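You operate a simulated robot arm through the tools that you are given. There is no shell and no other tool.

Carry out the task below with a simulated robot arm. There is one attempt and no reset: what you move stays moved.

TASK
Start the skid pump and run line C at 15 L/min.
Fine: main switch on; open the inlet valve and valve C before you press start; the pump must not trip; leave the other valves, the fill button and the levers alone.

The check looks at the end state, three seconds after you hand in, the way a careful person would. Anything else that was tipped, shoved, dropped, spilled or broken makes it a failure.

THE ROBOT
A 6-joint arm with a two-finger gripper, fixed in place. Base frame: the origin is at the foot of the arm, x ahead of it, y to its left, z up. Lengths are in mm, angles in degrees, forces in N, time in s.
With the tool pointing down near the work surface it reaches from about 120 to 900 mm from the base axis. Its first joint turns from -166.0 to 166.0 degrees. Payload 3.43 kg.
Tool frame: the origin (TCP) lies between the finger pads and is the grasp point; the fingertips stand 20 mm ahead of it; z points along the fingers, y is the line along which they close. The gripper opens to 190 mm. The gripper's body begins 248 mm behind the TCP.
Orientation is that of the tool frame in the base frame, as a unit quaternion [w, x, y, z]. With the fingers straight down and closing along the base's y, the tool's x points along the base's -x, its y along +y and its z along -z.

THE INTERFACE
- The arm moves only by the tool arm_command. Its argument "series" is a list of rows, each a list of 3 entries, a list of its own where there are three numbers: the shift along the tool's x, y, z in mm, then the turn, a rotation vector about the tool's x, y, z in degrees, then the closure in counts, from 0 (fully open) to 255 (shut). In form: [[[tx, ty, tz], [rx, ry, rz], hand], ...]. A call has 1 to 20 rows; each row is the pose to reach, as a shift and turn from the pose commanded when the call began, along the tool's axes at that moment. A row lasts 0.2 s, in which the tool goes at most 50 mm and 8.6 degrees; a call with a longer step from one row to the next is refused whole, and so is a gripper value outside its range. A pose out of reach is approached as far as the arm can. The call stops where the force on the tool passes 40 N (or 10 N more than at its start, if that is more) or the arm is blocked; 0.2 s more then pass. The fingers move at their own pace (about 153 mm/s each) and stop on an object; they squeeze with about 45 N. The grip force told is the motor's: it shows also when the fingers shut on nothing. Time passes only in rows, and 0.2 s behind the last, so rows that repeat a pose let the fingers close. It gives the time, the measured TCP pose, the force on the tool (base axes), the opening and the grip force at its end, in the units of the frame above (readings bear some noise), with the torque about the TCP (base axes, N m) and any sound that the robot's microphone picked up.
- Cameras (640 x 400 px; columns grow to the right, rows downward): "scene" is fixed at [400.5, -502, 1699.5]; the picture's right is [0.88, -0.48, 0.00], its down [-0.15, -0.28, -0.95] and it looks along [0.46, 0.83, -0.32] (base axes); focal length 214 px, centre (320, 200). "wrist" rides on the gripper at [70, -8, -288] in the tool frame; the picture's right is [0.12, 0.99, 0.00], its down [-0.96, 0.12, -0.25] and it looks along [-0.25, 0.03, 0.97] (tool axes); focal length 261 px, centre (320, 200). There is no depth. A picture from a camera that has moved, and an enlarged one, comes with that camera's place and axes in the base frame and with its lens.
- camera(camera): a new picture of that camera. No time passes.
- raise_lower(by): slides the trunk up (or, below 0, down) by that many mm; the arm rides with it, the base frame stays. It gives what a move gives, with no picture.
- enlarge(camera, box): a new picture of the part [left, top, right, bottom] of that camera's present view, enlarged. No time passes.
- job_done(): hands the job in; it is judged then, once.

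Nothing tells you positions but the pictures and the camera data. Unless the task says otherwise, let go and move clear before handing in.

The tools are called as name(argument=value, ...) on one line, values as JSON. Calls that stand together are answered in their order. arm_command: Moves the arm, as the interface text tells. Its arguments: {"type":"object","properties":{"series":{"type":"array"}},"required":["series"]} The other tools are called the same way: raise_lower (by) slides the trunk up or down; camera (camera) takes a picture; enlarge (camera, box) takes an enlarged picture of a part of a camera's view; job_done () hands the job in.

At the start:

```text
time: 0.0
tcp_pos: [624.1, -11.8, 1524.7]
ee_rot: [0.0, 0.001, 1.0, 0.0]
contact_force: [0.1, -0.2, 0.3]
ft_torque: [0.01, 0.05, 0.02]
opening: 190.1
grip_force: 0.0
trunk travel left (down, up): [-375.0, 65.0]
```

scene: 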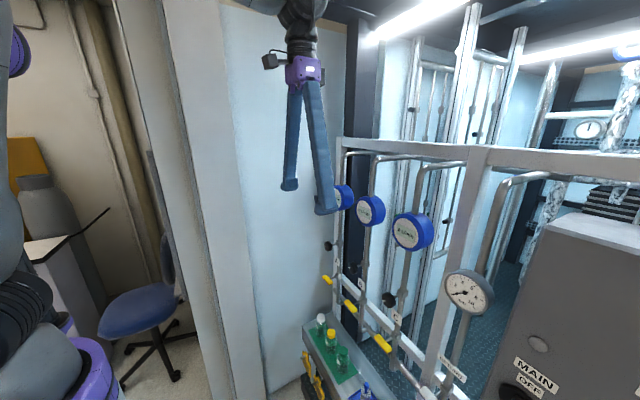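
wrist: 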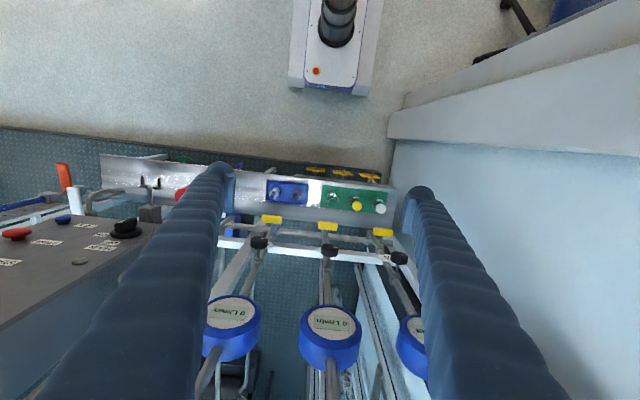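

I see a pump skid with flow meters, yellow-lever valves, a control box with a MAIN switch to the right, and a small tray of buttons. I'll look closer before moving.

enlarge(camera="scene", box=[300, 240, 480, 400])

enlarge(camera="scene", box=[420, 240, 640, 400])

enlarge(camera="scene", box=[320, 130, 500, 250])

enlarge(camera="wrist", box=[0, 130, 220, 280])

enlarge(camera="wrist", box=[200, 140, 440, 300])

```text
2.50 times, centred on (390, 320) of scene
camera zoom: at [400.5, -502.0, 1699.5], right [0.88, -0.48, 0.0], down [-0.15, -0.28, -0.95], along [0.46, 0.83, -0.32], focal length 536 px, centre (145, -100)
```

zoom: 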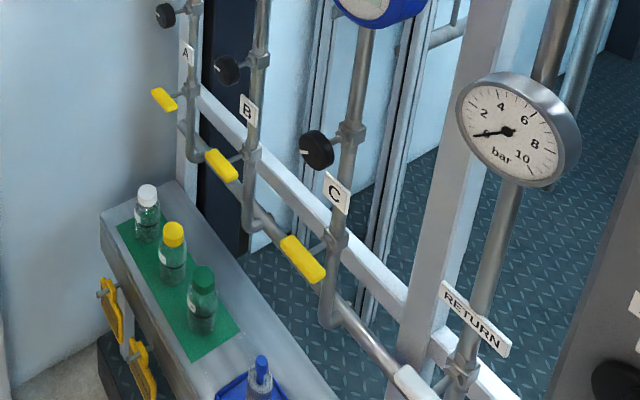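

```text
2.50 times, centred on (530, 320) of scene
camera zoom: at [400.5, -502.0, 1699.5], right [0.88, -0.48, 0.0], down [-0.15, -0.28, -0.95], along [0.46, 0.83, -0.32], focal length 536 px, centre (-205, -100)
```

zoom: 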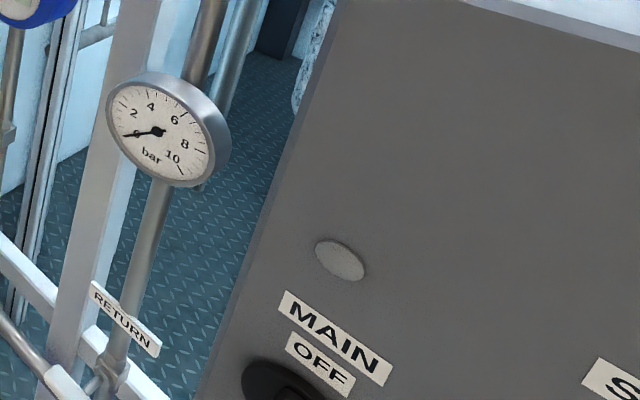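

```text
3.33 times, centred on (410, 190) of scene
camera zoom: at [400.5, -502.0, 1699.5], right [0.88, -0.48, 0.0], down [-0.15, -0.28, -0.95], along [0.46, 0.83, -0.32], focal length 715 px, centre (20, 233)
```

zoom: 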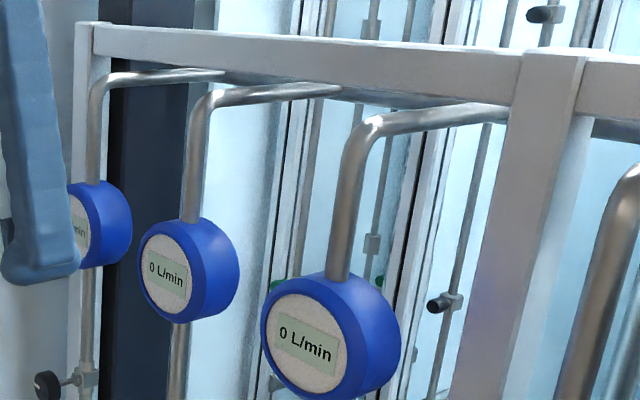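

```text
2.67 times, centred on (110, 205) of wrist
camera zoom: at [553.2, -19.8, 1813.5], right [-0.12, 0.99, 0.0], down [0.96, 0.12, 0.25], along [0.25, 0.03, -0.97], focal length 695 px, centre (880, 187)
```

zoom: 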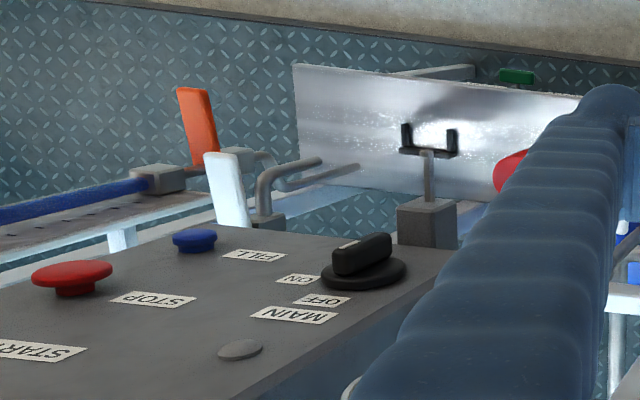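

```text
2.50 times, centred on (320, 220) of wrist
camera zoom: at [553.2, -19.8, 1813.5], right [-0.12, 0.99, 0.0], down [0.96, 0.12, 0.25], along [0.25, 0.03, -0.97], focal length 652 px, centre (320, 150)
```

zoom: 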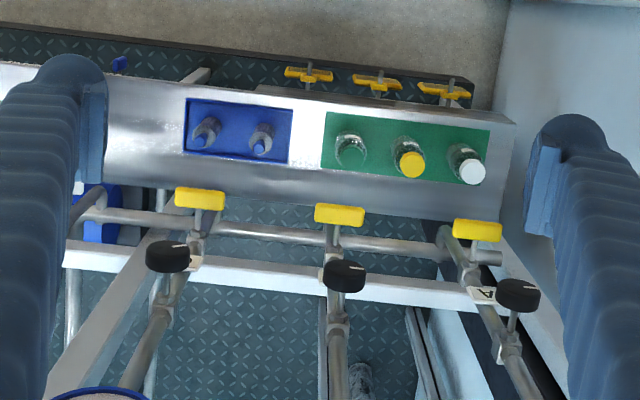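

Rough triangulation puts the MAIN switch at about (827, -446, 1240), valve C's lever at about (845, -142, 1005) and the knob above it at about (844, -141, 1193). I'll tilt the tool forward and close the fingers so the wrist camera can see the panel and find the inlet valve.

arm_command(series=[[[0, 0, 0], [0, -7.5, 0], 255], [[20, 0, 0], [0, -15, 0], 255], [[40, 0, 0], [0, -22.5, 0], 255], [[60, 0, 0], [0, -30, 0], 255], [[80, 0, 0], [0, -37.5, 0], 255], [[100, 0, 0], [0, -45, 0], 255], [[100, 0, 0], [0, -52.5, 0], 255], [[100, 0, 0], [0, -60, 0], 255]])

camera(camera="wrist")

camera(camera="scene")

```text
time: 0.9
tcp_pos: [589.6, -16.9, 1405.4]
ee_rot: [0.121, 0.003, 0.993, 0.004]
contact_force: [0.0, -0.6, 0.0]
ft_torque: [0.05, -0.03, 0.0]
opening: 0.0
grip_force: 34.6
trunk travel left (down, up): [-375.0, 65.0]
stopped in row 4: the arm was blocked; the commanded pose is now the measured one
```

```text
taken
camera wrist: at [450.2, -25.9, 1668.7], right [-0.11, 0.99, -0.02], down [0.88, 0.11, 0.47], along [0.47, 0.03, -0.88], focal length 261 px, centre (320, 200)
```

wrist: 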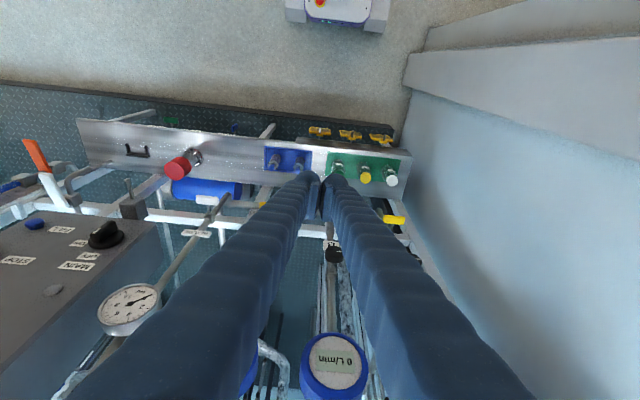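

```text
taken
```

scene: 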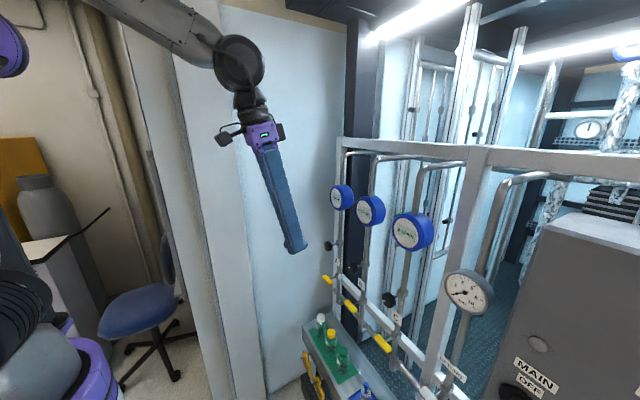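

The tilt stopped partway without any contact, so it was probably a joint-speed or configuration limit. I can now see a red handwheel, a blue pump and the gauge. I'll try a slower tilt with the tool further forward.

arm_command(series=[[[0, 0, 0], [0, -3, 0], 255], [[0, 0, -5], [0, -6, 0], 255], [[0, 0, -10], [0, -9, 0], 255], [[0, 0, -15], [0, -12, 0], 255], [[0, 0, -20], [0, -15, 0], 255], [[0, 0, -25], [0, -18, 0], 255], [[0, 0, -30], [0, -21, 0], 255], [[0, 0, -30], [0, -21, 0], 255]])

enlarge(camera="wrist", box=[0, 80, 280, 330])

camera(camera="wrist")

camera(camera="scene")

```text
time: 2.2
tcp_pos: [583.9, -17.7, 1340.5]
ee_rot: [0.171, 0.007, 0.985, 0.006]
contact_force: [1.4, -2.6, -4.9]
ft_torque: [0.68, 0.04, 0.22]
opening: 0.3
grip_force: 33.8
trunk travel left (down, up): [-375.0, 65.0]
stopped in row 6: the arm was blocked; the commanded pose is now the measured one
```

```text
1.60 times, centred on (140, 205) of wrist
camera zoom: at [420.0, -27.7, 1588.4], right [-0.1, 0.99, -0.03], down [0.82, 0.1, 0.56], along [0.56, 0.03, -0.83], focal length 417 px, centre (608, 192)
```

zoom: 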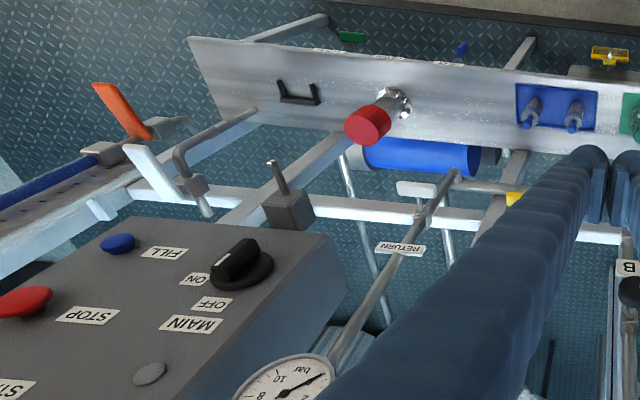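

```text
taken
camera wrist: at [420.0, -27.7, 1588.4], right [-0.1, 0.99, -0.03], down [0.82, 0.1, 0.56], along [0.56, 0.03, -0.83], focal length 261 px, centre (320, 200)
```

wrist: 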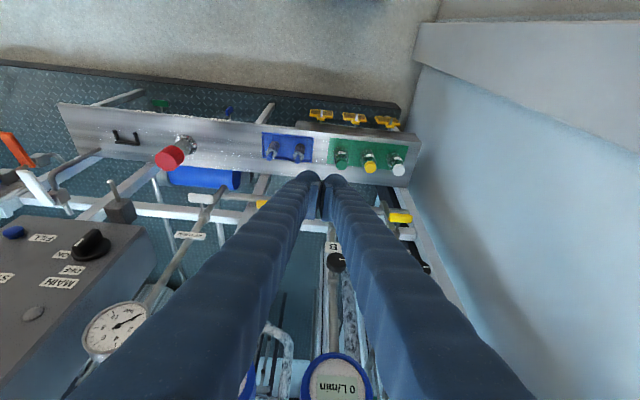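

```text
taken
```

scene: 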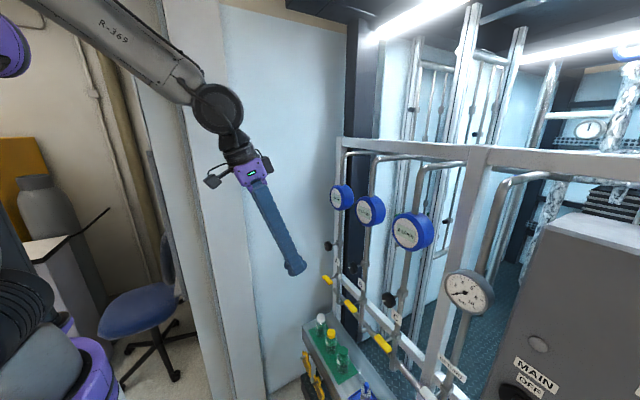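

The arm seems limited by how far the elbow can fold, since the tool gets pushed down as it tilts. The space below the tool is clear, so I'll lower the trunk to give the wrist more room to tilt.

raise_lower(by=-200)

arm_command(series=[[[0, 0, 0], [0, -3, 0], 255], [[0, 0, 0], [0, -6, 0], 255], [[0, 0, 0], [0, -9, 0], 255], [[0, 0, 0], [0, -12, 0], 255], [[0, 0, 0], [0, -15, 0], 255], [[0, 0, 0], [0, -18, 0], 255], [[0, 0, 0], [0, -18, 0], 255]])

camera(camera="wrist")

camera(camera="scene")

```text
time: 4.3
tcp_pos: [584.2, -18.1, 1143.6]
ee_rot: [0.174, 0.006, 0.985, 0.006]
contact_force: [-0.3, 0.4, -0.5]
ft_torque: [-0.02, 0.01, 0.0]
opening: 0.0
grip_force: 34.3
trunk travel left (down, up): [-175.0, 265.0]
```

```text
time: 5.9
tcp_pos: [583.9, -18.2, 1142.1]
ee_rot: [0.327, 0.007, 0.945, 0.003]
contact_force: [-0.7, -0.3, -0.8]
ft_torque: [0.0, 0.03, -0.01]
opening: 0.1
grip_force: 34.8
out of reach, approached as far as the arm can: row 6
trunk travel left (down, up): [-175.0, 265.0]
```

```text
taken
camera wrist: at [349.9, -25.3, 1326.5], right [-0.08, 0.99, -0.06], down [0.61, 0.1, 0.79], along [0.79, 0.03, -0.61], focal length 261 px, centre (320, 200)
```

wrist: 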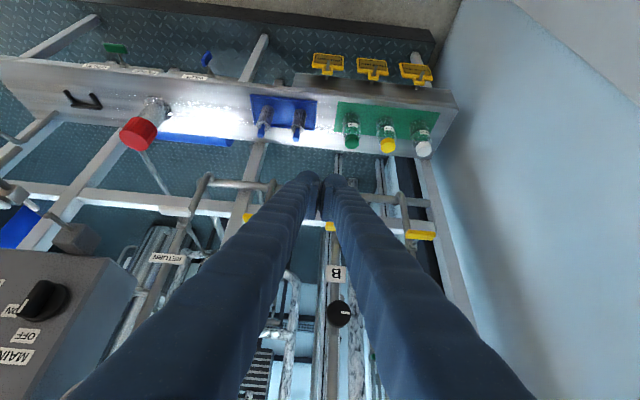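

```text
taken
```

scene: 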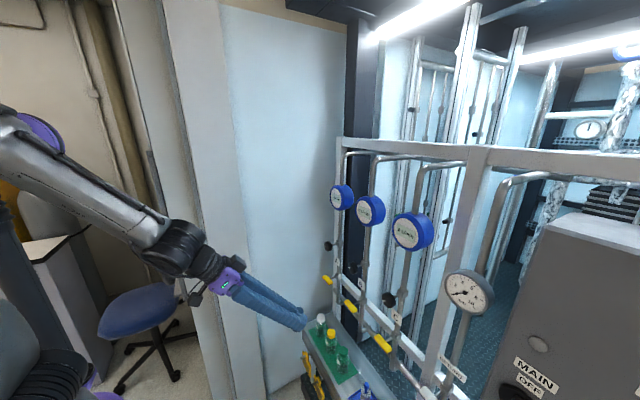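

The tilt now reaches about 38°, and labels have come into view on the bench edge. I'll zoom in on them.

enlarge(camera="wrist", box=[0, 30, 240, 180])

enlarge(camera="wrist", box=[240, 30, 480, 180])

enlarge(camera="wrist", box=[100, 140, 340, 290])

enlarge(camera="wrist", box=[320, 150, 480, 350])

```text
2.67 times, centred on (120, 105) of wrist
camera zoom: at [349.9, -25.3, 1326.5], right [-0.08, 0.99, -0.06], down [0.61, 0.1, 0.79], along [0.79, 0.03, -0.61], focal length 695 px, centre (853, 453)
```

zoom: 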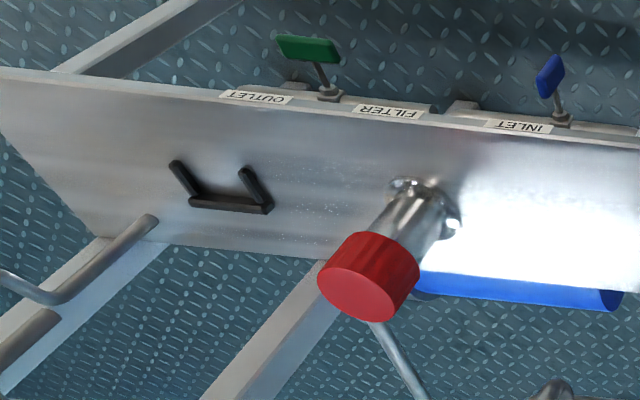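

```text
2.67 times, centred on (360, 105) of wrist
camera zoom: at [349.9, -25.3, 1326.5], right [-0.08, 0.99, -0.06], down [0.61, 0.1, 0.79], along [0.79, 0.03, -0.61], focal length 695 px, centre (213, 453)
```

zoom: 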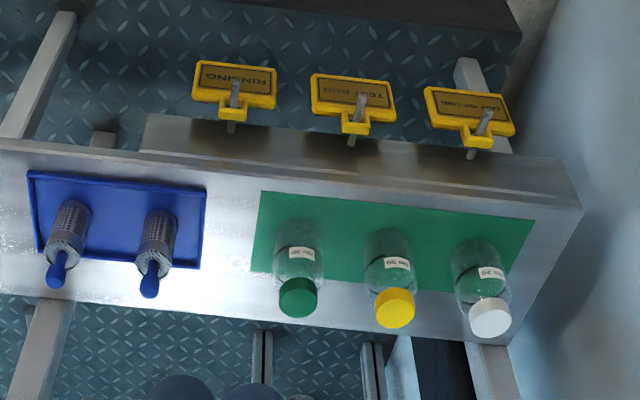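

```text
2.67 times, centred on (220, 215) of wrist
camera zoom: at [349.9, -25.3, 1326.5], right [-0.08, 0.99, -0.06], down [0.61, 0.1, 0.79], along [0.79, 0.03, -0.61], focal length 695 px, centre (587, 160)
```

zoom: 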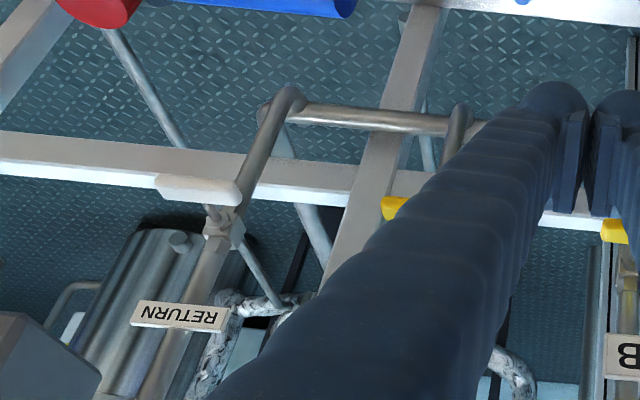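

```text
2.00 times, centred on (400, 250) of wrist
camera zoom: at [349.9, -25.3, 1326.5], right [-0.08, 0.99, -0.06], down [0.61, 0.1, 0.79], along [0.79, 0.03, -0.61], focal length 521 px, centre (160, 100)
```

zoom: 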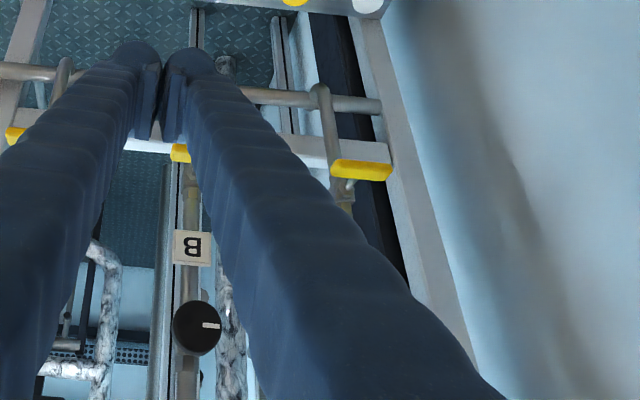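

The bench edge is labelled OUTLET, FILTER and INLET, with small blue and green levers. There are also orange and white handles past the cabinet. I'll move sideways toward -y to look at those handles and their labels.

arm_command(series=[[[0, -30, 0], [0, 0, 0], 255], [[0, -60, 0], [0, 0, 0], 255], [[0, -90, 0], [0, 0, 0], 255], [[0, -120, 0], [0, 0, 0], 255], [[0, -150, 0], [0, 0, 0], 255], [[0, -180, 0], [0, 0, 0], 255], [[0, -210, 0], [0, 0, 0], 255], [[0, -240, 0], [0, 0, 0], 255], [[0, -270, 0], [0, 0, 0], 255], [[0, -300, 0], [0, 0, 0], 255], [[0, -330, 0], [0, 0, 0], 255], [[0, -360, 0], [0, 0, 0], 255], [[0, -390, 0], [0, 0, 0], 255], [[0, -420, 0], [0, 0, 0], 255]])

camera(camera="wrist")

camera(camera="scene")

```text
time: 8.9
tcp_pos: [578.8, -438.4, 1136.5]
ee_rot: [0.325, 0.008, 0.946, 0.004]
contact_force: [-0.3, 0.3, -0.1]
ft_torque: [-0.05, 0.03, -0.01]
opening: 0.2
grip_force: 34.0
trunk travel left (down, up): [-175.0, 265.0]
```

```text
taken
camera wrist: at [344.8, -448.1, 1321.0], right [-0.08, 0.99, -0.06], down [0.61, 0.1, 0.79], along [0.79, 0.03, -0.61], focal length 261 px, centre (320, 200)
```

wrist: 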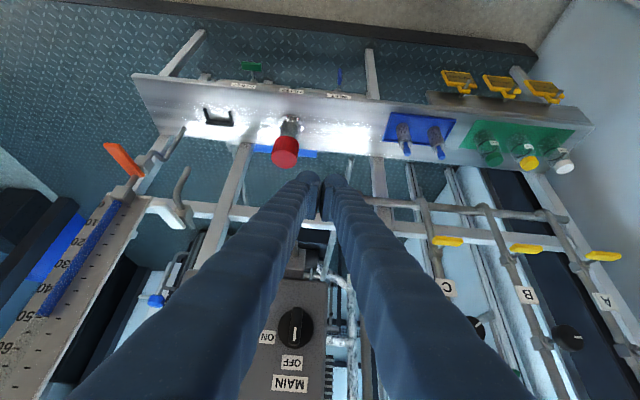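

```text
taken
```

scene: 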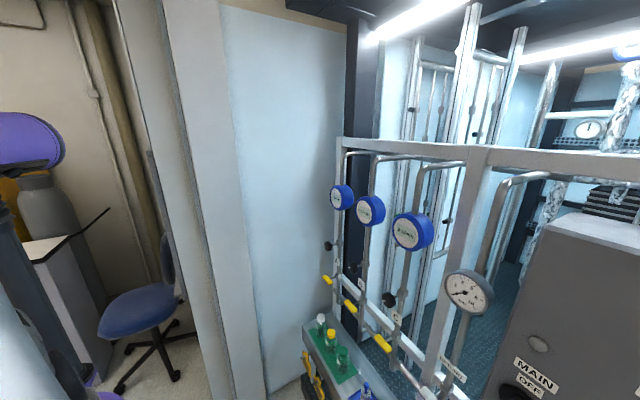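

A tank with a sight glass, an orange handle and a white handle are now in view. I'll zoom in on them.

enlarge(camera="wrist", box=[0, 100, 240, 250])

enlarge(camera="wrist", box=[100, 40, 340, 190])

enlarge(camera="wrist", box=[0, 190, 320, 400])

enlarge(camera="wrist", box=[390, 170, 640, 370])

enlarge(camera="wrist", box=[80, 150, 200, 240])

```text
2.67 times, centred on (120, 175) of wrist
camera zoom: at [344.8, -448.1, 1321.0], right [-0.08, 0.99, -0.06], down [0.61, 0.1, 0.79], along [0.79, 0.03, -0.61], focal length 695 px, centre (853, 267)
```

zoom: 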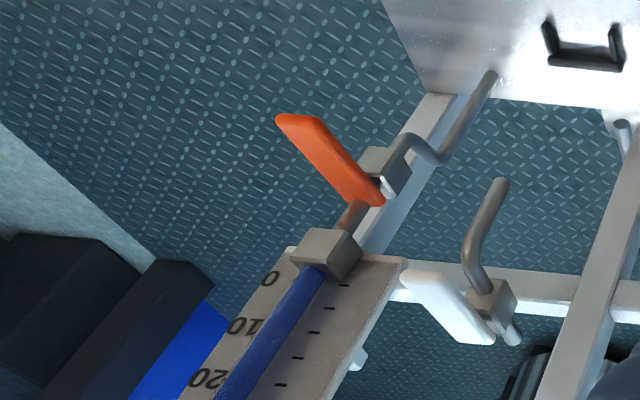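

```text
2.67 times, centred on (220, 115) of wrist
camera zoom: at [344.8, -448.1, 1321.0], right [-0.08, 0.99, -0.06], down [0.61, 0.1, 0.79], along [0.79, 0.03, -0.61], focal length 695 px, centre (587, 427)
```

zoom: 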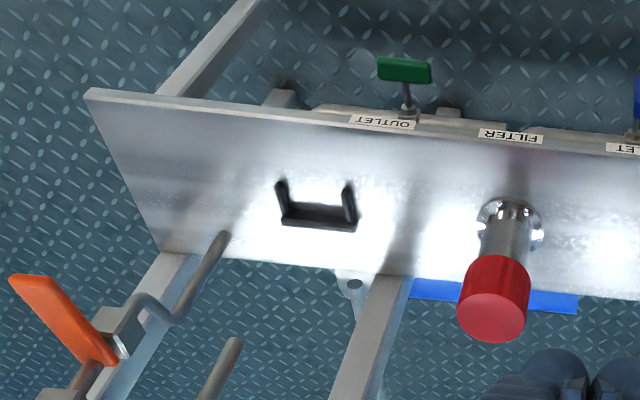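

```text
1.90 times, centred on (160, 295) of wrist
camera zoom: at [344.8, -448.1, 1321.0], right [-0.08, 0.99, -0.06], down [0.61, 0.1, 0.79], along [0.79, 0.03, -0.61], focal length 496 px, centre (625, 19)
```

zoom: 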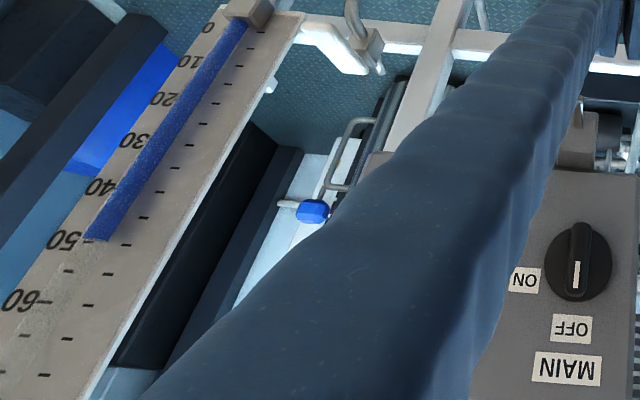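

```text
2.00 times, centred on (515, 270) of wrist
camera zoom: at [344.8, -448.1, 1321.0], right [-0.08, 0.99, -0.06], down [0.61, 0.1, 0.79], along [0.79, 0.03, -0.61], focal length 521 px, centre (-70, 60)
```

zoom: 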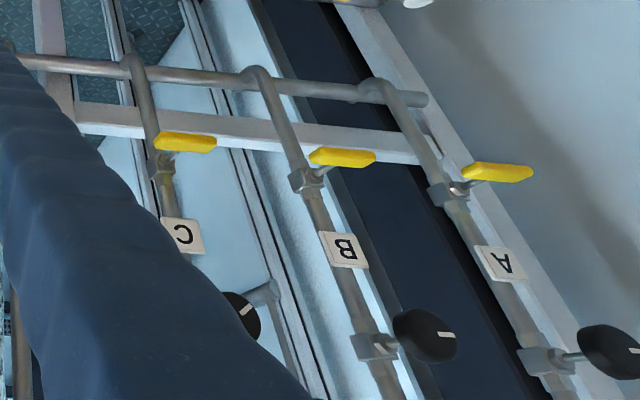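

```text
4.44 times, centred on (140, 195) of wrist
camera zoom: at [344.8, -448.1, 1321.0], right [-0.08, 0.99, -0.06], down [0.61, 0.1, 0.79], along [0.79, 0.03, -0.61], focal length 1158 px, centre (1120, 222)
```

zoom: 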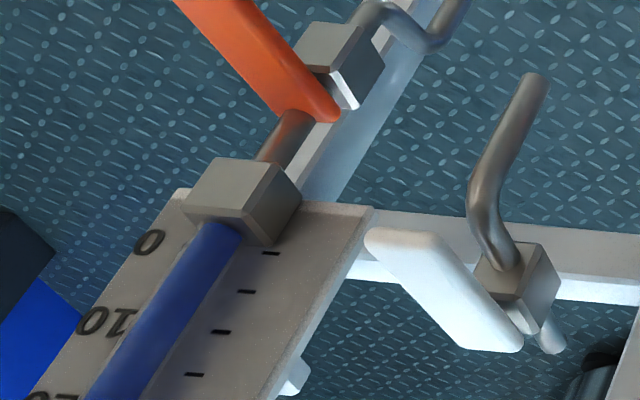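

The orange and white levers belong to the sight-glass fill tube, so those plus FILL are what I must leave alone. The only INLET label belongs to the blue lever on the bench front, at roughly (755, -403, 495). I'll go lower to see that front face.

arm_command(series=[[[18.4, 4, 23.7], [0, 0, 0], 255], [[36.9, 8, 47.3], [0, 0, 0], 255], [[55.4, 12, 71], [0, 0, 0], 255], [[73.8, 16, 94.7], [0, 0, 0], 255], [[92.3, 20, 118.4], [0, 0, 0], 255], [[110.7, 24, 142], [0, 0, 0], 255], [[129, 28, 165.7], [0, 0, 0], 255], [[147.6, 32, 189.4], [0, 0, 0], 255], [[166, 36, 213], [0, 0, 0], 255], [[184.5, 40, 236.7], [0, 0, 0], 255]])

camera(camera="wrist")

camera(camera="scene")

```text
time: 11.1
tcp_pos: [577.6, -391.7, 838.2]
ee_rot: [0.325, 0.007, 0.946, 0.006]
contact_force: [-0.4, 0.4, -0.2]
ft_torque: [0.01, 0.02, 0.01]
opening: 0.0
grip_force: 34.2
trunk travel left (down, up): [-175.0, 265.0]
```

```text
taken
camera wrist: at [345.1, -401.4, 1022.3], right [-0.08, 0.99, -0.06], down [0.61, 0.1, 0.79], along [0.79, 0.03, -0.61], focal length 261 px, centre (320, 200)
```

wrist: 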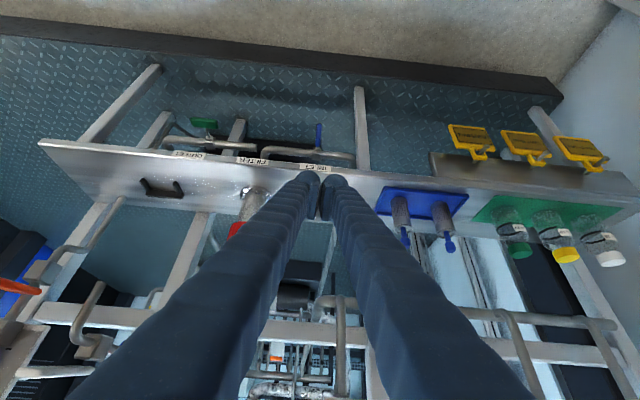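

```text
taken
```

scene: 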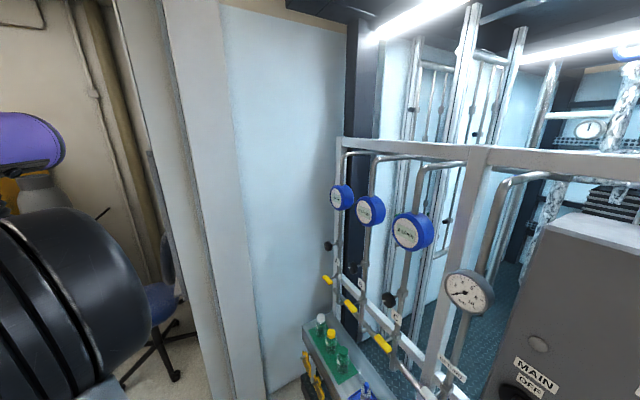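

enlarge(camera="wrist", box=[130, 90, 370, 240])

enlarge(camera="wrist", box=[230, 100, 350, 180])

enlarge(camera="wrist", box=[130, 180, 340, 400])

```text
2.67 times, centred on (250, 165) of wrist
camera zoom: at [345.1, -401.4, 1022.3], right [-0.08, 0.99, -0.06], down [0.61, 0.1, 0.79], along [0.79, 0.03, -0.61], focal length 695 px, centre (507, 293)
```

zoom: 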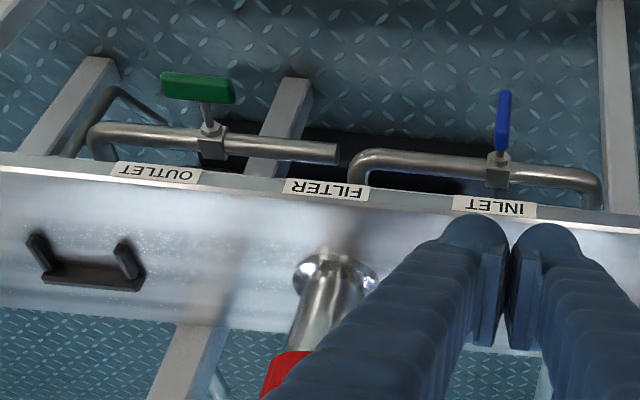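

```text
5.00 times, centred on (290, 140) of wrist
camera zoom: at [345.1, -401.4, 1022.3], right [-0.08, 0.99, -0.06], down [0.61, 0.1, 0.79], along [0.79, 0.03, -0.61], focal length 1303 px, centre (470, 500)
```

zoom: 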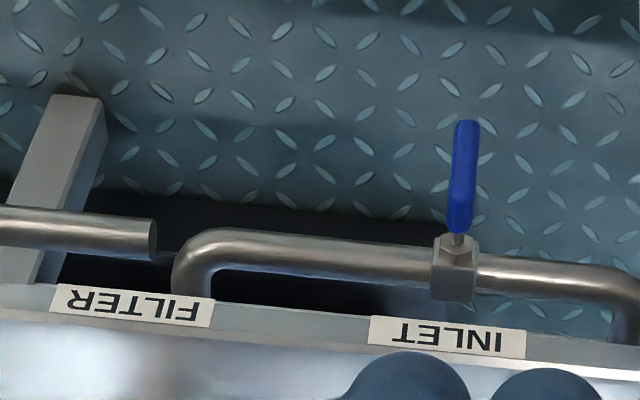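

```text
1.82 times, centred on (235, 290) of wrist
camera zoom: at [345.1, -401.4, 1022.3], right [-0.08, 0.99, -0.06], down [0.61, 0.1, 0.79], along [0.79, 0.03, -0.61], focal length 474 px, centre (474, 36)
```

zoom: 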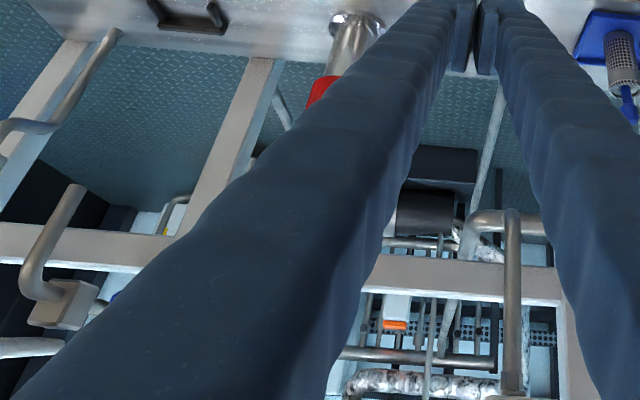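

The blue INLET lever sits crosswise to its horizontal pipe, so that valve is closed, while the green OUTLET lever lies along its pipe and is open. I need the tool pointing forward (+x) to turn these, so I'll see how far it tilts here.

arm_command(series=[[[0, 0, 0], [0, -4, 0], 255], [[0, 0, 0], [0, -8, 0], 255], [[0, 0, 0], [0, -12, 0], 255], [[0, 0, 0], [0, -16, 0], 255], [[0, 0, 0], [0, -20, 0], 255], [[0, 0, 0], [0, -24, 0], 255], [[0, 0, 0], [0, -28, 0], 255], [[0, 0, 0], [0, -32, 0], 255], [[0, 0, 0], [0, -36, 0], 255], [[0, 0, 0], [0, -40, 0], 255], [[0, 0, 0], [0, -44, 0], 255], [[0, 0, 0], [0, -48, 0], 255], [[0, 0, 0], [0, -52, 0], 255]])

camera(camera="wrist")

camera(camera="scene")

```text
time: 13.9
tcp_pos: [635.2, -545.8, 868.2]
ee_rot: [0.692, 0.012, 0.718, 0.071]
contact_force: [0.5, -0.5, 0.9]
ft_torque: [0.01, 0.12, 0.01]
opening: 0.0
grip_force: 34.3
out of reach, approached as far as the arm can: row 1, 2, 3, 4, 5, 6, 7, 8, 9, 10, 11, 12, 13
trunk travel left (down, up): [-175.0, 265.0]
```

```text
taken
camera wrist: at [346.0, -570.0, 807.8], right [-0.08, 1.0, 0.0], down [-0.22, -0.02, 0.98], along [0.97, 0.08, 0.22], focal length 261 px, centre (320, 200)
```

wrist: 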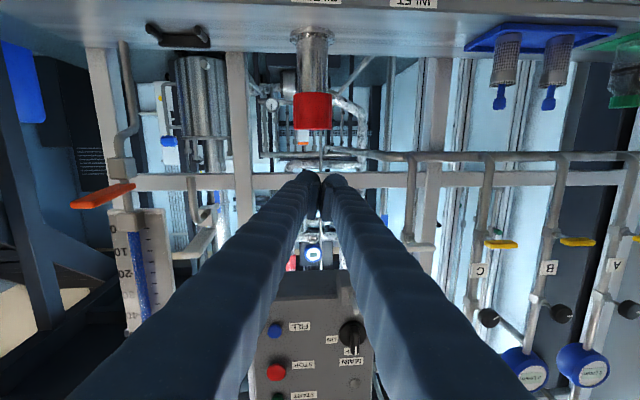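

```text
taken
```

scene: 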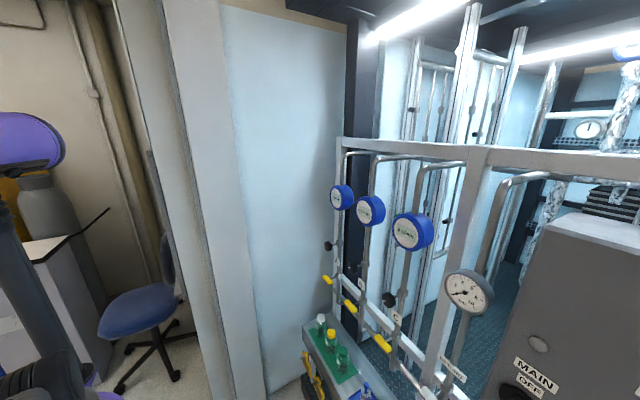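

The tool now points nearly horizontal and I can see the whole control panel, with START, STOP, FILL and MAIN. The TCP drifted because this pose is near the arm's inner limit, so I'll move forward to get back into a reachable region.

arm_command(series=[[[0, 0, 20], [0, 0, 0], 255], [[0, 0, 40], [0, 0, 0], 255], [[0, 0, 60], [0, 0, 0], 255], [[0, 0, 80], [0, 0, 0], 255], [[0, 0, 100], [0, 0, 0], 255]])

enlarge(camera="wrist", box=[220, 230, 460, 400])

camera(camera="wrist")

```text
time: 15.1
tcp_pos: [730.8, -540.2, 868.7]
ee_rot: [0.692, 0.014, 0.719, 0.07]
contact_force: [0.3, 0.0, 0.2]
ft_torque: [0.0, -0.03, -0.03]
opening: 0.0
grip_force: 34.5
trunk travel left (down, up): [-175.0, 265.0]
```

```text
2.35 times, centred on (340, 315) of wrist
camera zoom: at [441.3, -565.1, 808.0], right [-0.08, 1.0, 0.0], down [-0.21, -0.02, 0.98], along [0.97, 0.08, 0.22], focal length 613 px, centre (273, -71)
```

zoom: 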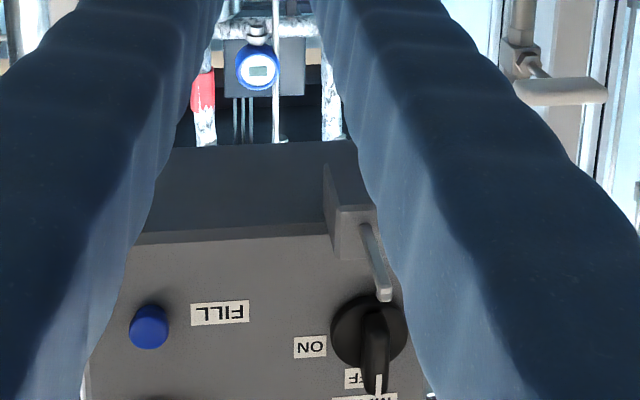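

```text
taken
camera wrist: at [441.3, -565.1, 808.0], right [-0.08, 1.0, 0.0], down [-0.21, -0.02, 0.98], along [0.97, 0.08, 0.22], focal length 261 px, centre (320, 200)
```

wrist: 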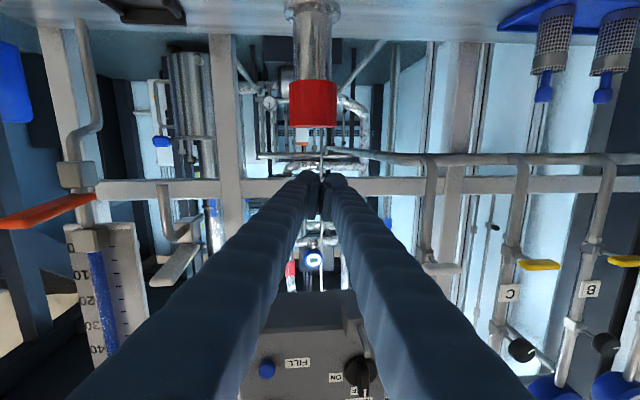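

The commanded pose now matches the measured one. The panel runs from roughly z 1230 to 1420, so I'll raise the trunk with the tips well short of the cabinet at x > 825, then straighten the tool.

raise_lower(by=265)

arm_command(series=[[[0, 0, -10], [1.5, -0.7, -2.3], 255], [[0, 0, -20], [3, -1.4, -4.6], 255], [[0, 0, -30], [4.5, -2.2, -6.8], 255], [[0, 0, -30], [4.5, -2.2, -6.8], 255]])

camera(camera="wrist")

camera(camera="scene")

```text
time: 17.8
tcp_pos: [732.4, -538.8, 1133.2]
ee_rot: [0.692, 0.013, 0.719, 0.07]
contact_force: [0.0, 1.0, 0.3]
ft_torque: [-0.04, 0.0, 0.0]
opening: 0.1
grip_force: 33.8
trunk travel left (down, up): [-440.0, 0.0]
```

```text
time: 18.8
tcp_pos: [720.1, -564.4, 1138.4]
ee_rot: [0.701, 0.003, 0.712, 0.033]
contact_force: [-0.1, 0.0, -0.1]
ft_torque: [0.02, 0.04, 0.0]
opening: 0.0
grip_force: 34.0
out of reach, approached as far as the arm can: row 2, 3, 4
trunk travel left (down, up): [-440.0, 0.0]
```

```text
taken
camera wrist: at [431.7, -580.7, 1073.8], right [-0.04, 1.0, -0.07], down [-0.24, 0.05, 0.97], along [0.97, 0.06, 0.23], focal length 261 px, centre (320, 200)
```

wrist: 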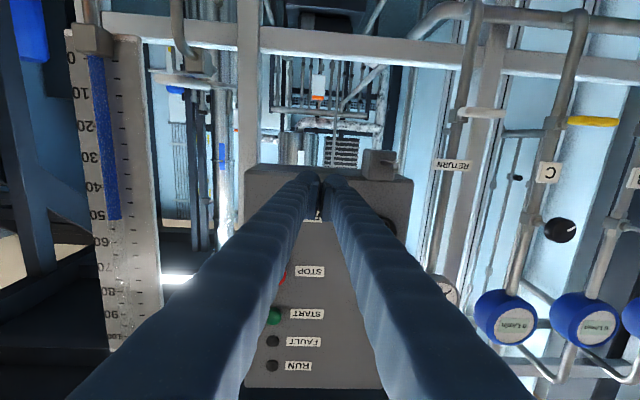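

```text
taken
```

scene: 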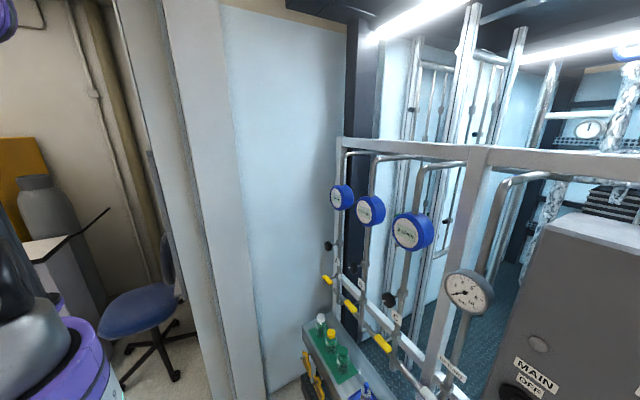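

The control panel is near-vertical at x≈830–840, with START at about (838, -623, 1386), FILL at about (827, -626, 1197) and MAIN at about (830, -447, 1240). MAIN's bar points up to OFF, and ON is to its right. I'll move in front of MAIN with the gripper partly open to get a clear view.

arm_command(series=[[[-13, 15, 2], [0.3, -0.1, -0.4], 200], [[-26, 30, 4], [0.6, -0.2, -0.8], 180], [[-39, 45, 6], [0.9, -0.3, -1.2], 170], [[-51, 59, 8], [1.2, -0.4, -1.5], 165], [[-64, 73, 10], [1.5, -0.5, -1.8], 165], [[-77, 87, 10], [1.8, -0.6, -2.2], 165], [[-90, 102, 10], [2.1, -0.8, -2.6], 165], [[-102, 117, 10], [2.4, -0.9, -2.9], 165], [[-102, 117, 10], [2.4, -0.9, -2.9], 165]])

camera(camera="wrist")

camera(camera="scene")

```text
time: 20.8
tcp_pos: [754.0, -505.3, 1273.1]
ee_rot: [0.7, 0.004, 0.713, 0.028]
contact_force: [0.0, 0.7, 1.5]
ft_torque: [-0.03, 0.03, -0.05]
opening: 66.8
grip_force: 0.0
out of reach, approached as far as the arm can: row 1, 2, 3, 4, 5, 6, 7, 8, 9
trunk travel left (down, up): [-440.0, 0.0]
```

```text
taken
camera wrist: at [465.0, -521.2, 1207.1], right [-0.04, 1.0, -0.07], down [-0.23, 0.06, 0.97], along [0.97, 0.05, 0.23], focal length 261 px, centre (320, 200)
```

wrist: 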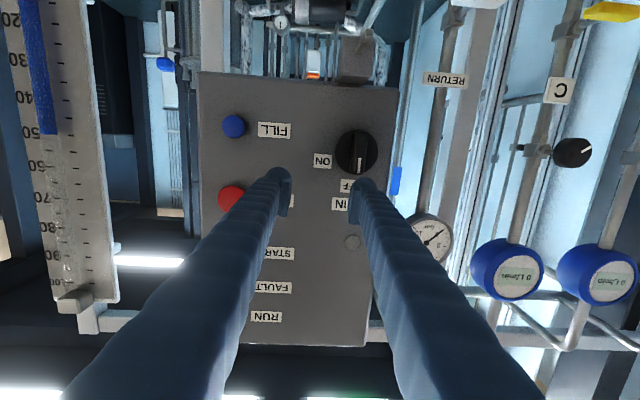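

```text
taken
```

scene: 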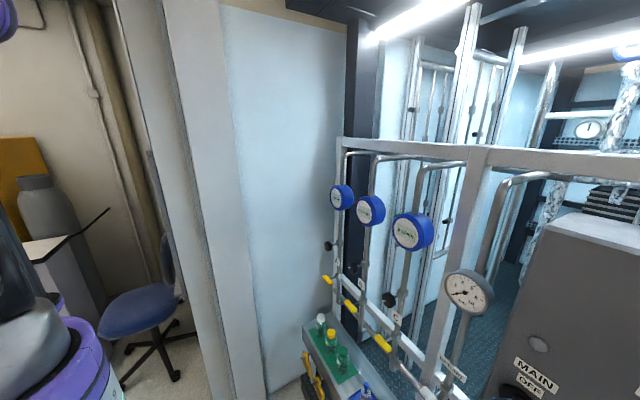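

The arm's inner limit pushed the tool out to (754, -505), so the shoulder is too close in height to the wrist. Working with the trunk lower and the arm reaching up should help, so I'll alternate raising the arm and lowering the trunk.

arm_command(series=[[[-30, 0, 0], [0, 0, 0], 165], [[-60, 0, 0], [0, 0, 0], 165], [[-90, 0, 0], [0, 0, 0], 165], [[-120, 0, 0], [0, 0, 0], 165]])

raise_lower(by=-150)

arm_command(series=[[[-30, 0, 0], [0, 0, 0], 165], [[-60, 0, 0], [0, 0, 0], 165], [[-90, 0, 0], [0, 0, 0], 165], [[-120, 0, 0], [0, 0, 0], 165], [[-150, 0, 0], [0, 0, 0], 165]])

raise_lower(by=-200)

camera(camera="scene")

camera(camera="wrist")

```text
time: 21.8
tcp_pos: [759.7, -509.9, 1391.4]
ee_rot: [0.7, 0.005, 0.713, 0.027]
contact_force: [0.6, 0.5, 0.3]
ft_torque: [0.0, 0.04, -0.09]
opening: 67.2
grip_force: 0.2
trunk travel left (down, up): [-440.0, 0.0]
```

```text
time: 23.6
tcp_pos: [759.2, -510.6, 1241.4]
ee_rot: [0.7, 0.004, 0.713, 0.027]
contact_force: [-0.1, 0.8, -0.3]
ft_torque: [0.0, -0.01, 0.0]
opening: 67.2
grip_force: 0.0
trunk travel left (down, up): [-290.0, 150.0]
```

```text
time: 24.8
tcp_pos: [760.4, -518.0, 1392.2]
ee_rot: [0.7, 0.005, 0.714, 0.029]
contact_force: [-1.0, 0.2, -0.4]
ft_torque: [0.03, 0.04, 0.02]
opening: 67.3
grip_force: 0.1
trunk travel left (down, up): [-290.0, 150.0]
```

```text
time: 27.0
tcp_pos: [761.3, -518.1, 1191.5]
ee_rot: [0.7, 0.005, 0.713, 0.027]
contact_force: [-0.3, 0.1, -0.6]
ft_torque: [0.02, 0.03, -0.01]
opening: 67.2
grip_force: 0.1
trunk travel left (down, up): [-90.0, 350.0]
```

```text
taken
```

scene: 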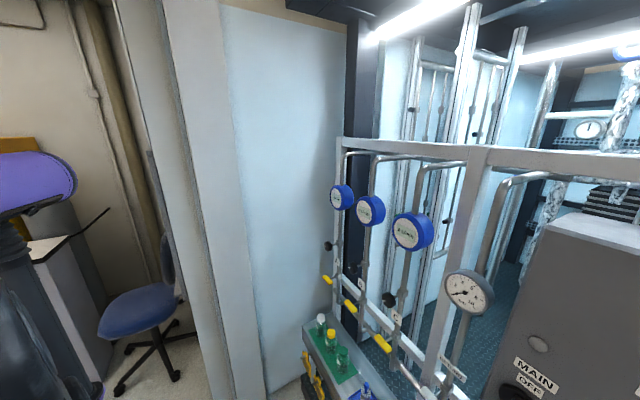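

```text
taken
camera wrist: at [471.9, -533.5, 1127.0], right [-0.04, 1.0, -0.07], down [-0.23, 0.06, 0.97], along [0.97, 0.05, 0.23], focal length 261 px, centre (320, 200)
```

wrist: 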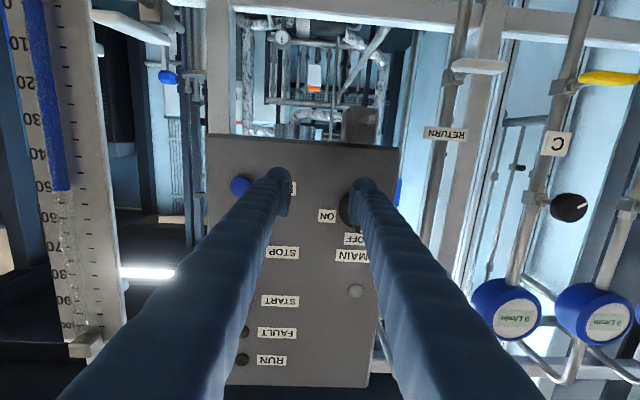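

That worked: with the trunk low, the horizontal pose is comfortable. I'll straighten the tool, back off a little and line up with MAIN.

arm_command(series=[[[-6, 9, -8], [0.2, -0.1, -0.3], 165], [[-12, 18, -16], [0.4, -0.2, -0.6], 165], [[-18, 27, -24], [0.7, -0.4, -1], 165], [[-24, 36, -32], [0.9, -0.5, -1.3], 165], [[-30, 45, -40], [1.1, -0.7, -1.6], 165], [[-36, 54, -48], [1.3, -0.8, -1.9], 165], [[-42, 63, -54], [1.6, -0.9, -2.3], 165], [[-48, 71, -60], [1.8, -1.05, -2.6], 165], [[-48, 71, -60], [1.8, -1.05, -2.6], 165]])

camera(camera="wrist")

enlarge(camera="wrist", box=[240, 150, 400, 250])

```text
time: 29.0
tcp_pos: [699.4, -453.2, 1244.9]
ee_rot: [0.707, -0.001, 0.707, 0.002]
contact_force: [0.3, 0.2, 0.3]
ft_torque: [-0.01, 0.02, -0.04]
opening: 67.0
grip_force: 0.1
trunk travel left (down, up): [-90.0, 350.0]
```

```text
taken
camera wrist: at [411.7, -461.2, 1175.2], right [0.0, 0.99, -0.12], down [-0.25, 0.11, 0.96], along [0.97, 0.03, 0.25], focal length 261 px, centre (320, 200)
```

wrist: 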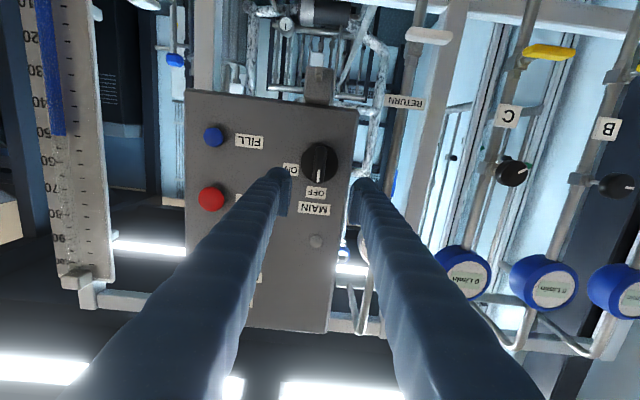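

```text
4.00 times, centred on (320, 200) of wrist
camera zoom: at [411.7, -461.2, 1175.2], right [0.0, 0.99, -0.12], down [-0.25, 0.11, 0.96], along [0.97, 0.03, 0.25], focal length 1043 px, centre (320, 200)
```

zoom: 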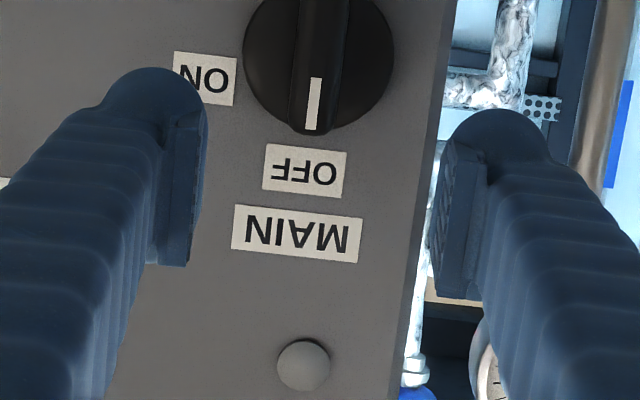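

The tool is exactly level with the bar between the fingers. MAIN's centre is about y=-456, z=1222, with its front face around x 800–830. I'll close in to tip x≈795 and check alignment.

arm_command(series=[[[8, -1, 10], [0, 0, 0], 188], [[16, -2, 20], [0, 0, 0], 188], [[23, -2.5, 30], [0, 0, 0], 188], [[23, -2.5, 45], [0, 0, 0], 188], [[23, -2.5, 60], [0, 0, 0], 188], [[23, -2.5, 75], [0, 0, 0], 188], [[23, -2.5, 75], [0, 0, 0], 188]])

enlarge(camera="wrist", box=[240, 120, 400, 220])

camera(camera="scene")

```text
time: 30.6
tcp_pos: [773.3, -455.2, 1221.2]
ee_rot: [0.707, -0.001, 0.707, 0.001]
contact_force: [0.2, 0.4, -0.4]
ft_torque: [0.0, 0.03, 0.01]
opening: 49.8
grip_force: 0.1
trunk travel left (down, up): [-90.0, 350.0]
```

```text
4.00 times, centred on (320, 170) of wrist
camera zoom: at [485.3, -464.8, 1151.3], right [0.0, 0.99, -0.12], down [-0.25, 0.11, 0.96], along [0.97, 0.03, 0.25], focal length 1043 px, centre (320, 320)
```

zoom: 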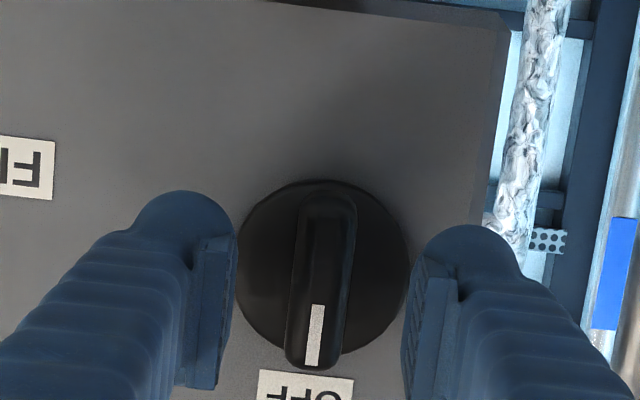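

```text
taken
```

scene: 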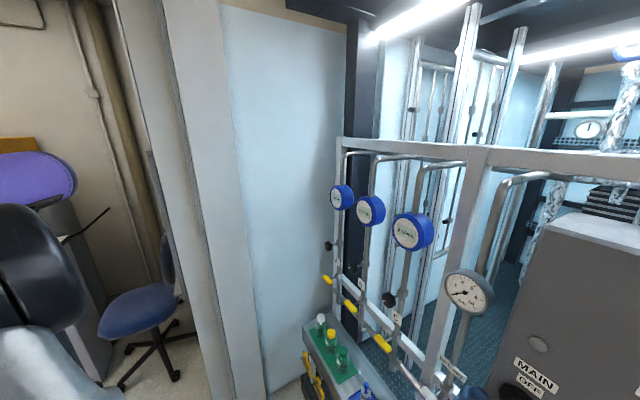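

The knob is centred at about y=-454.7, z=1228, a bit deeper than I thought at x≈850–860. I'll nudge up 6 mm and move forward.

arm_command(series=[[[-3, 0, 10], [0, 0, 0], 188], [[-6, 0.3, 20], [0, 0, 0], 188], [[-6, 0.3, 30], [0, 0, 0], 188], [[-6, 0.3, 37], [0, 0, 0], 188], [[-6, 0.3, 37], [0, 0, 0], 188]])

enlarge(camera="wrist", box=[240, 120, 400, 220])

```text
time: 31.8
tcp_pos: [811.0, -454.1, 1224.7]
ee_rot: [0.707, -0.001, 0.707, 0.001]
contact_force: [-0.2, -0.5, -0.1]
ft_torque: [0.03, -0.01, -0.01]
opening: 50.2
grip_force: 0.0
trunk travel left (down, up): [-90.0, 350.0]
```

```text
4.00 times, centred on (320, 170) of wrist
camera zoom: at [521.9, -462.9, 1155.7], right [0.0, 0.99, -0.12], down [-0.25, 0.11, 0.96], along [0.97, 0.03, 0.25], focal length 1043 px, centre (320, 320)
```

zoom: 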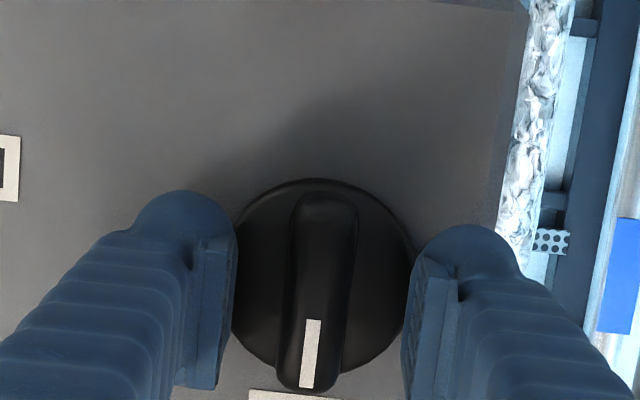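

Aligned. I'll advance slowly in small steps until the tips touch the disc or I can see they overlap the bar.

arm_command(series=[[[-2, 0, 3], [0, 0, 0], 188], [[-2, 0, 6], [0, 0, 0], 188], [[-2, 0, 9], [0, 0, 0], 188], [[-2, 0, 12], [0, 0, 0], 188], [[-2, 0, 15], [0, 0, 0], 188], [[-2, 0, 18], [0, 0, 0], 188], [[-2, 0, 18], [0, 0, 0], 188]])

enlarge(camera="wrist", box=[240, 120, 400, 220])

```text
time: 32.5
tcp_pos: [814.0, -455.5, 1226.9]
ee_rot: [0.706, 0.001, 0.708, 0.0]
contact_force: [-24.7, 5.3, -0.2]
ft_torque: [0.0, 0.1, -0.47]
opening: 48.4
grip_force: 0.1
trunk travel left (down, up): [-90.0, 350.0]
stopped in row 3: the force on the tool passed its limit at 45 N (the readings are from after the stop); the commanded pose is now the measured one
```

```text
4.00 times, centred on (320, 170) of wrist
camera zoom: at [525.0, -463.1, 1158.5], right [0.0, 0.99, -0.12], down [-0.24, 0.11, 0.96], along [0.97, 0.03, 0.24], focal length 1043 px, centre (320, 320)
```

zoom: 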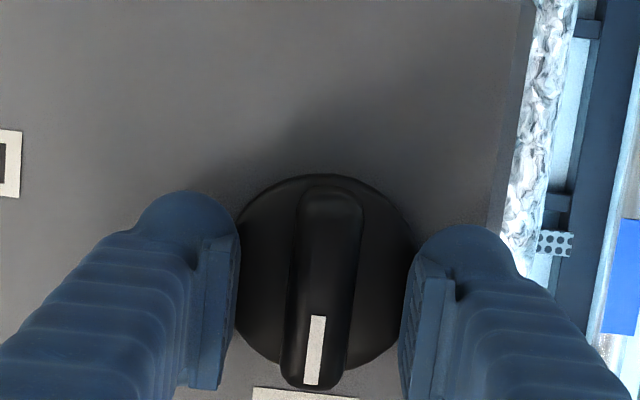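

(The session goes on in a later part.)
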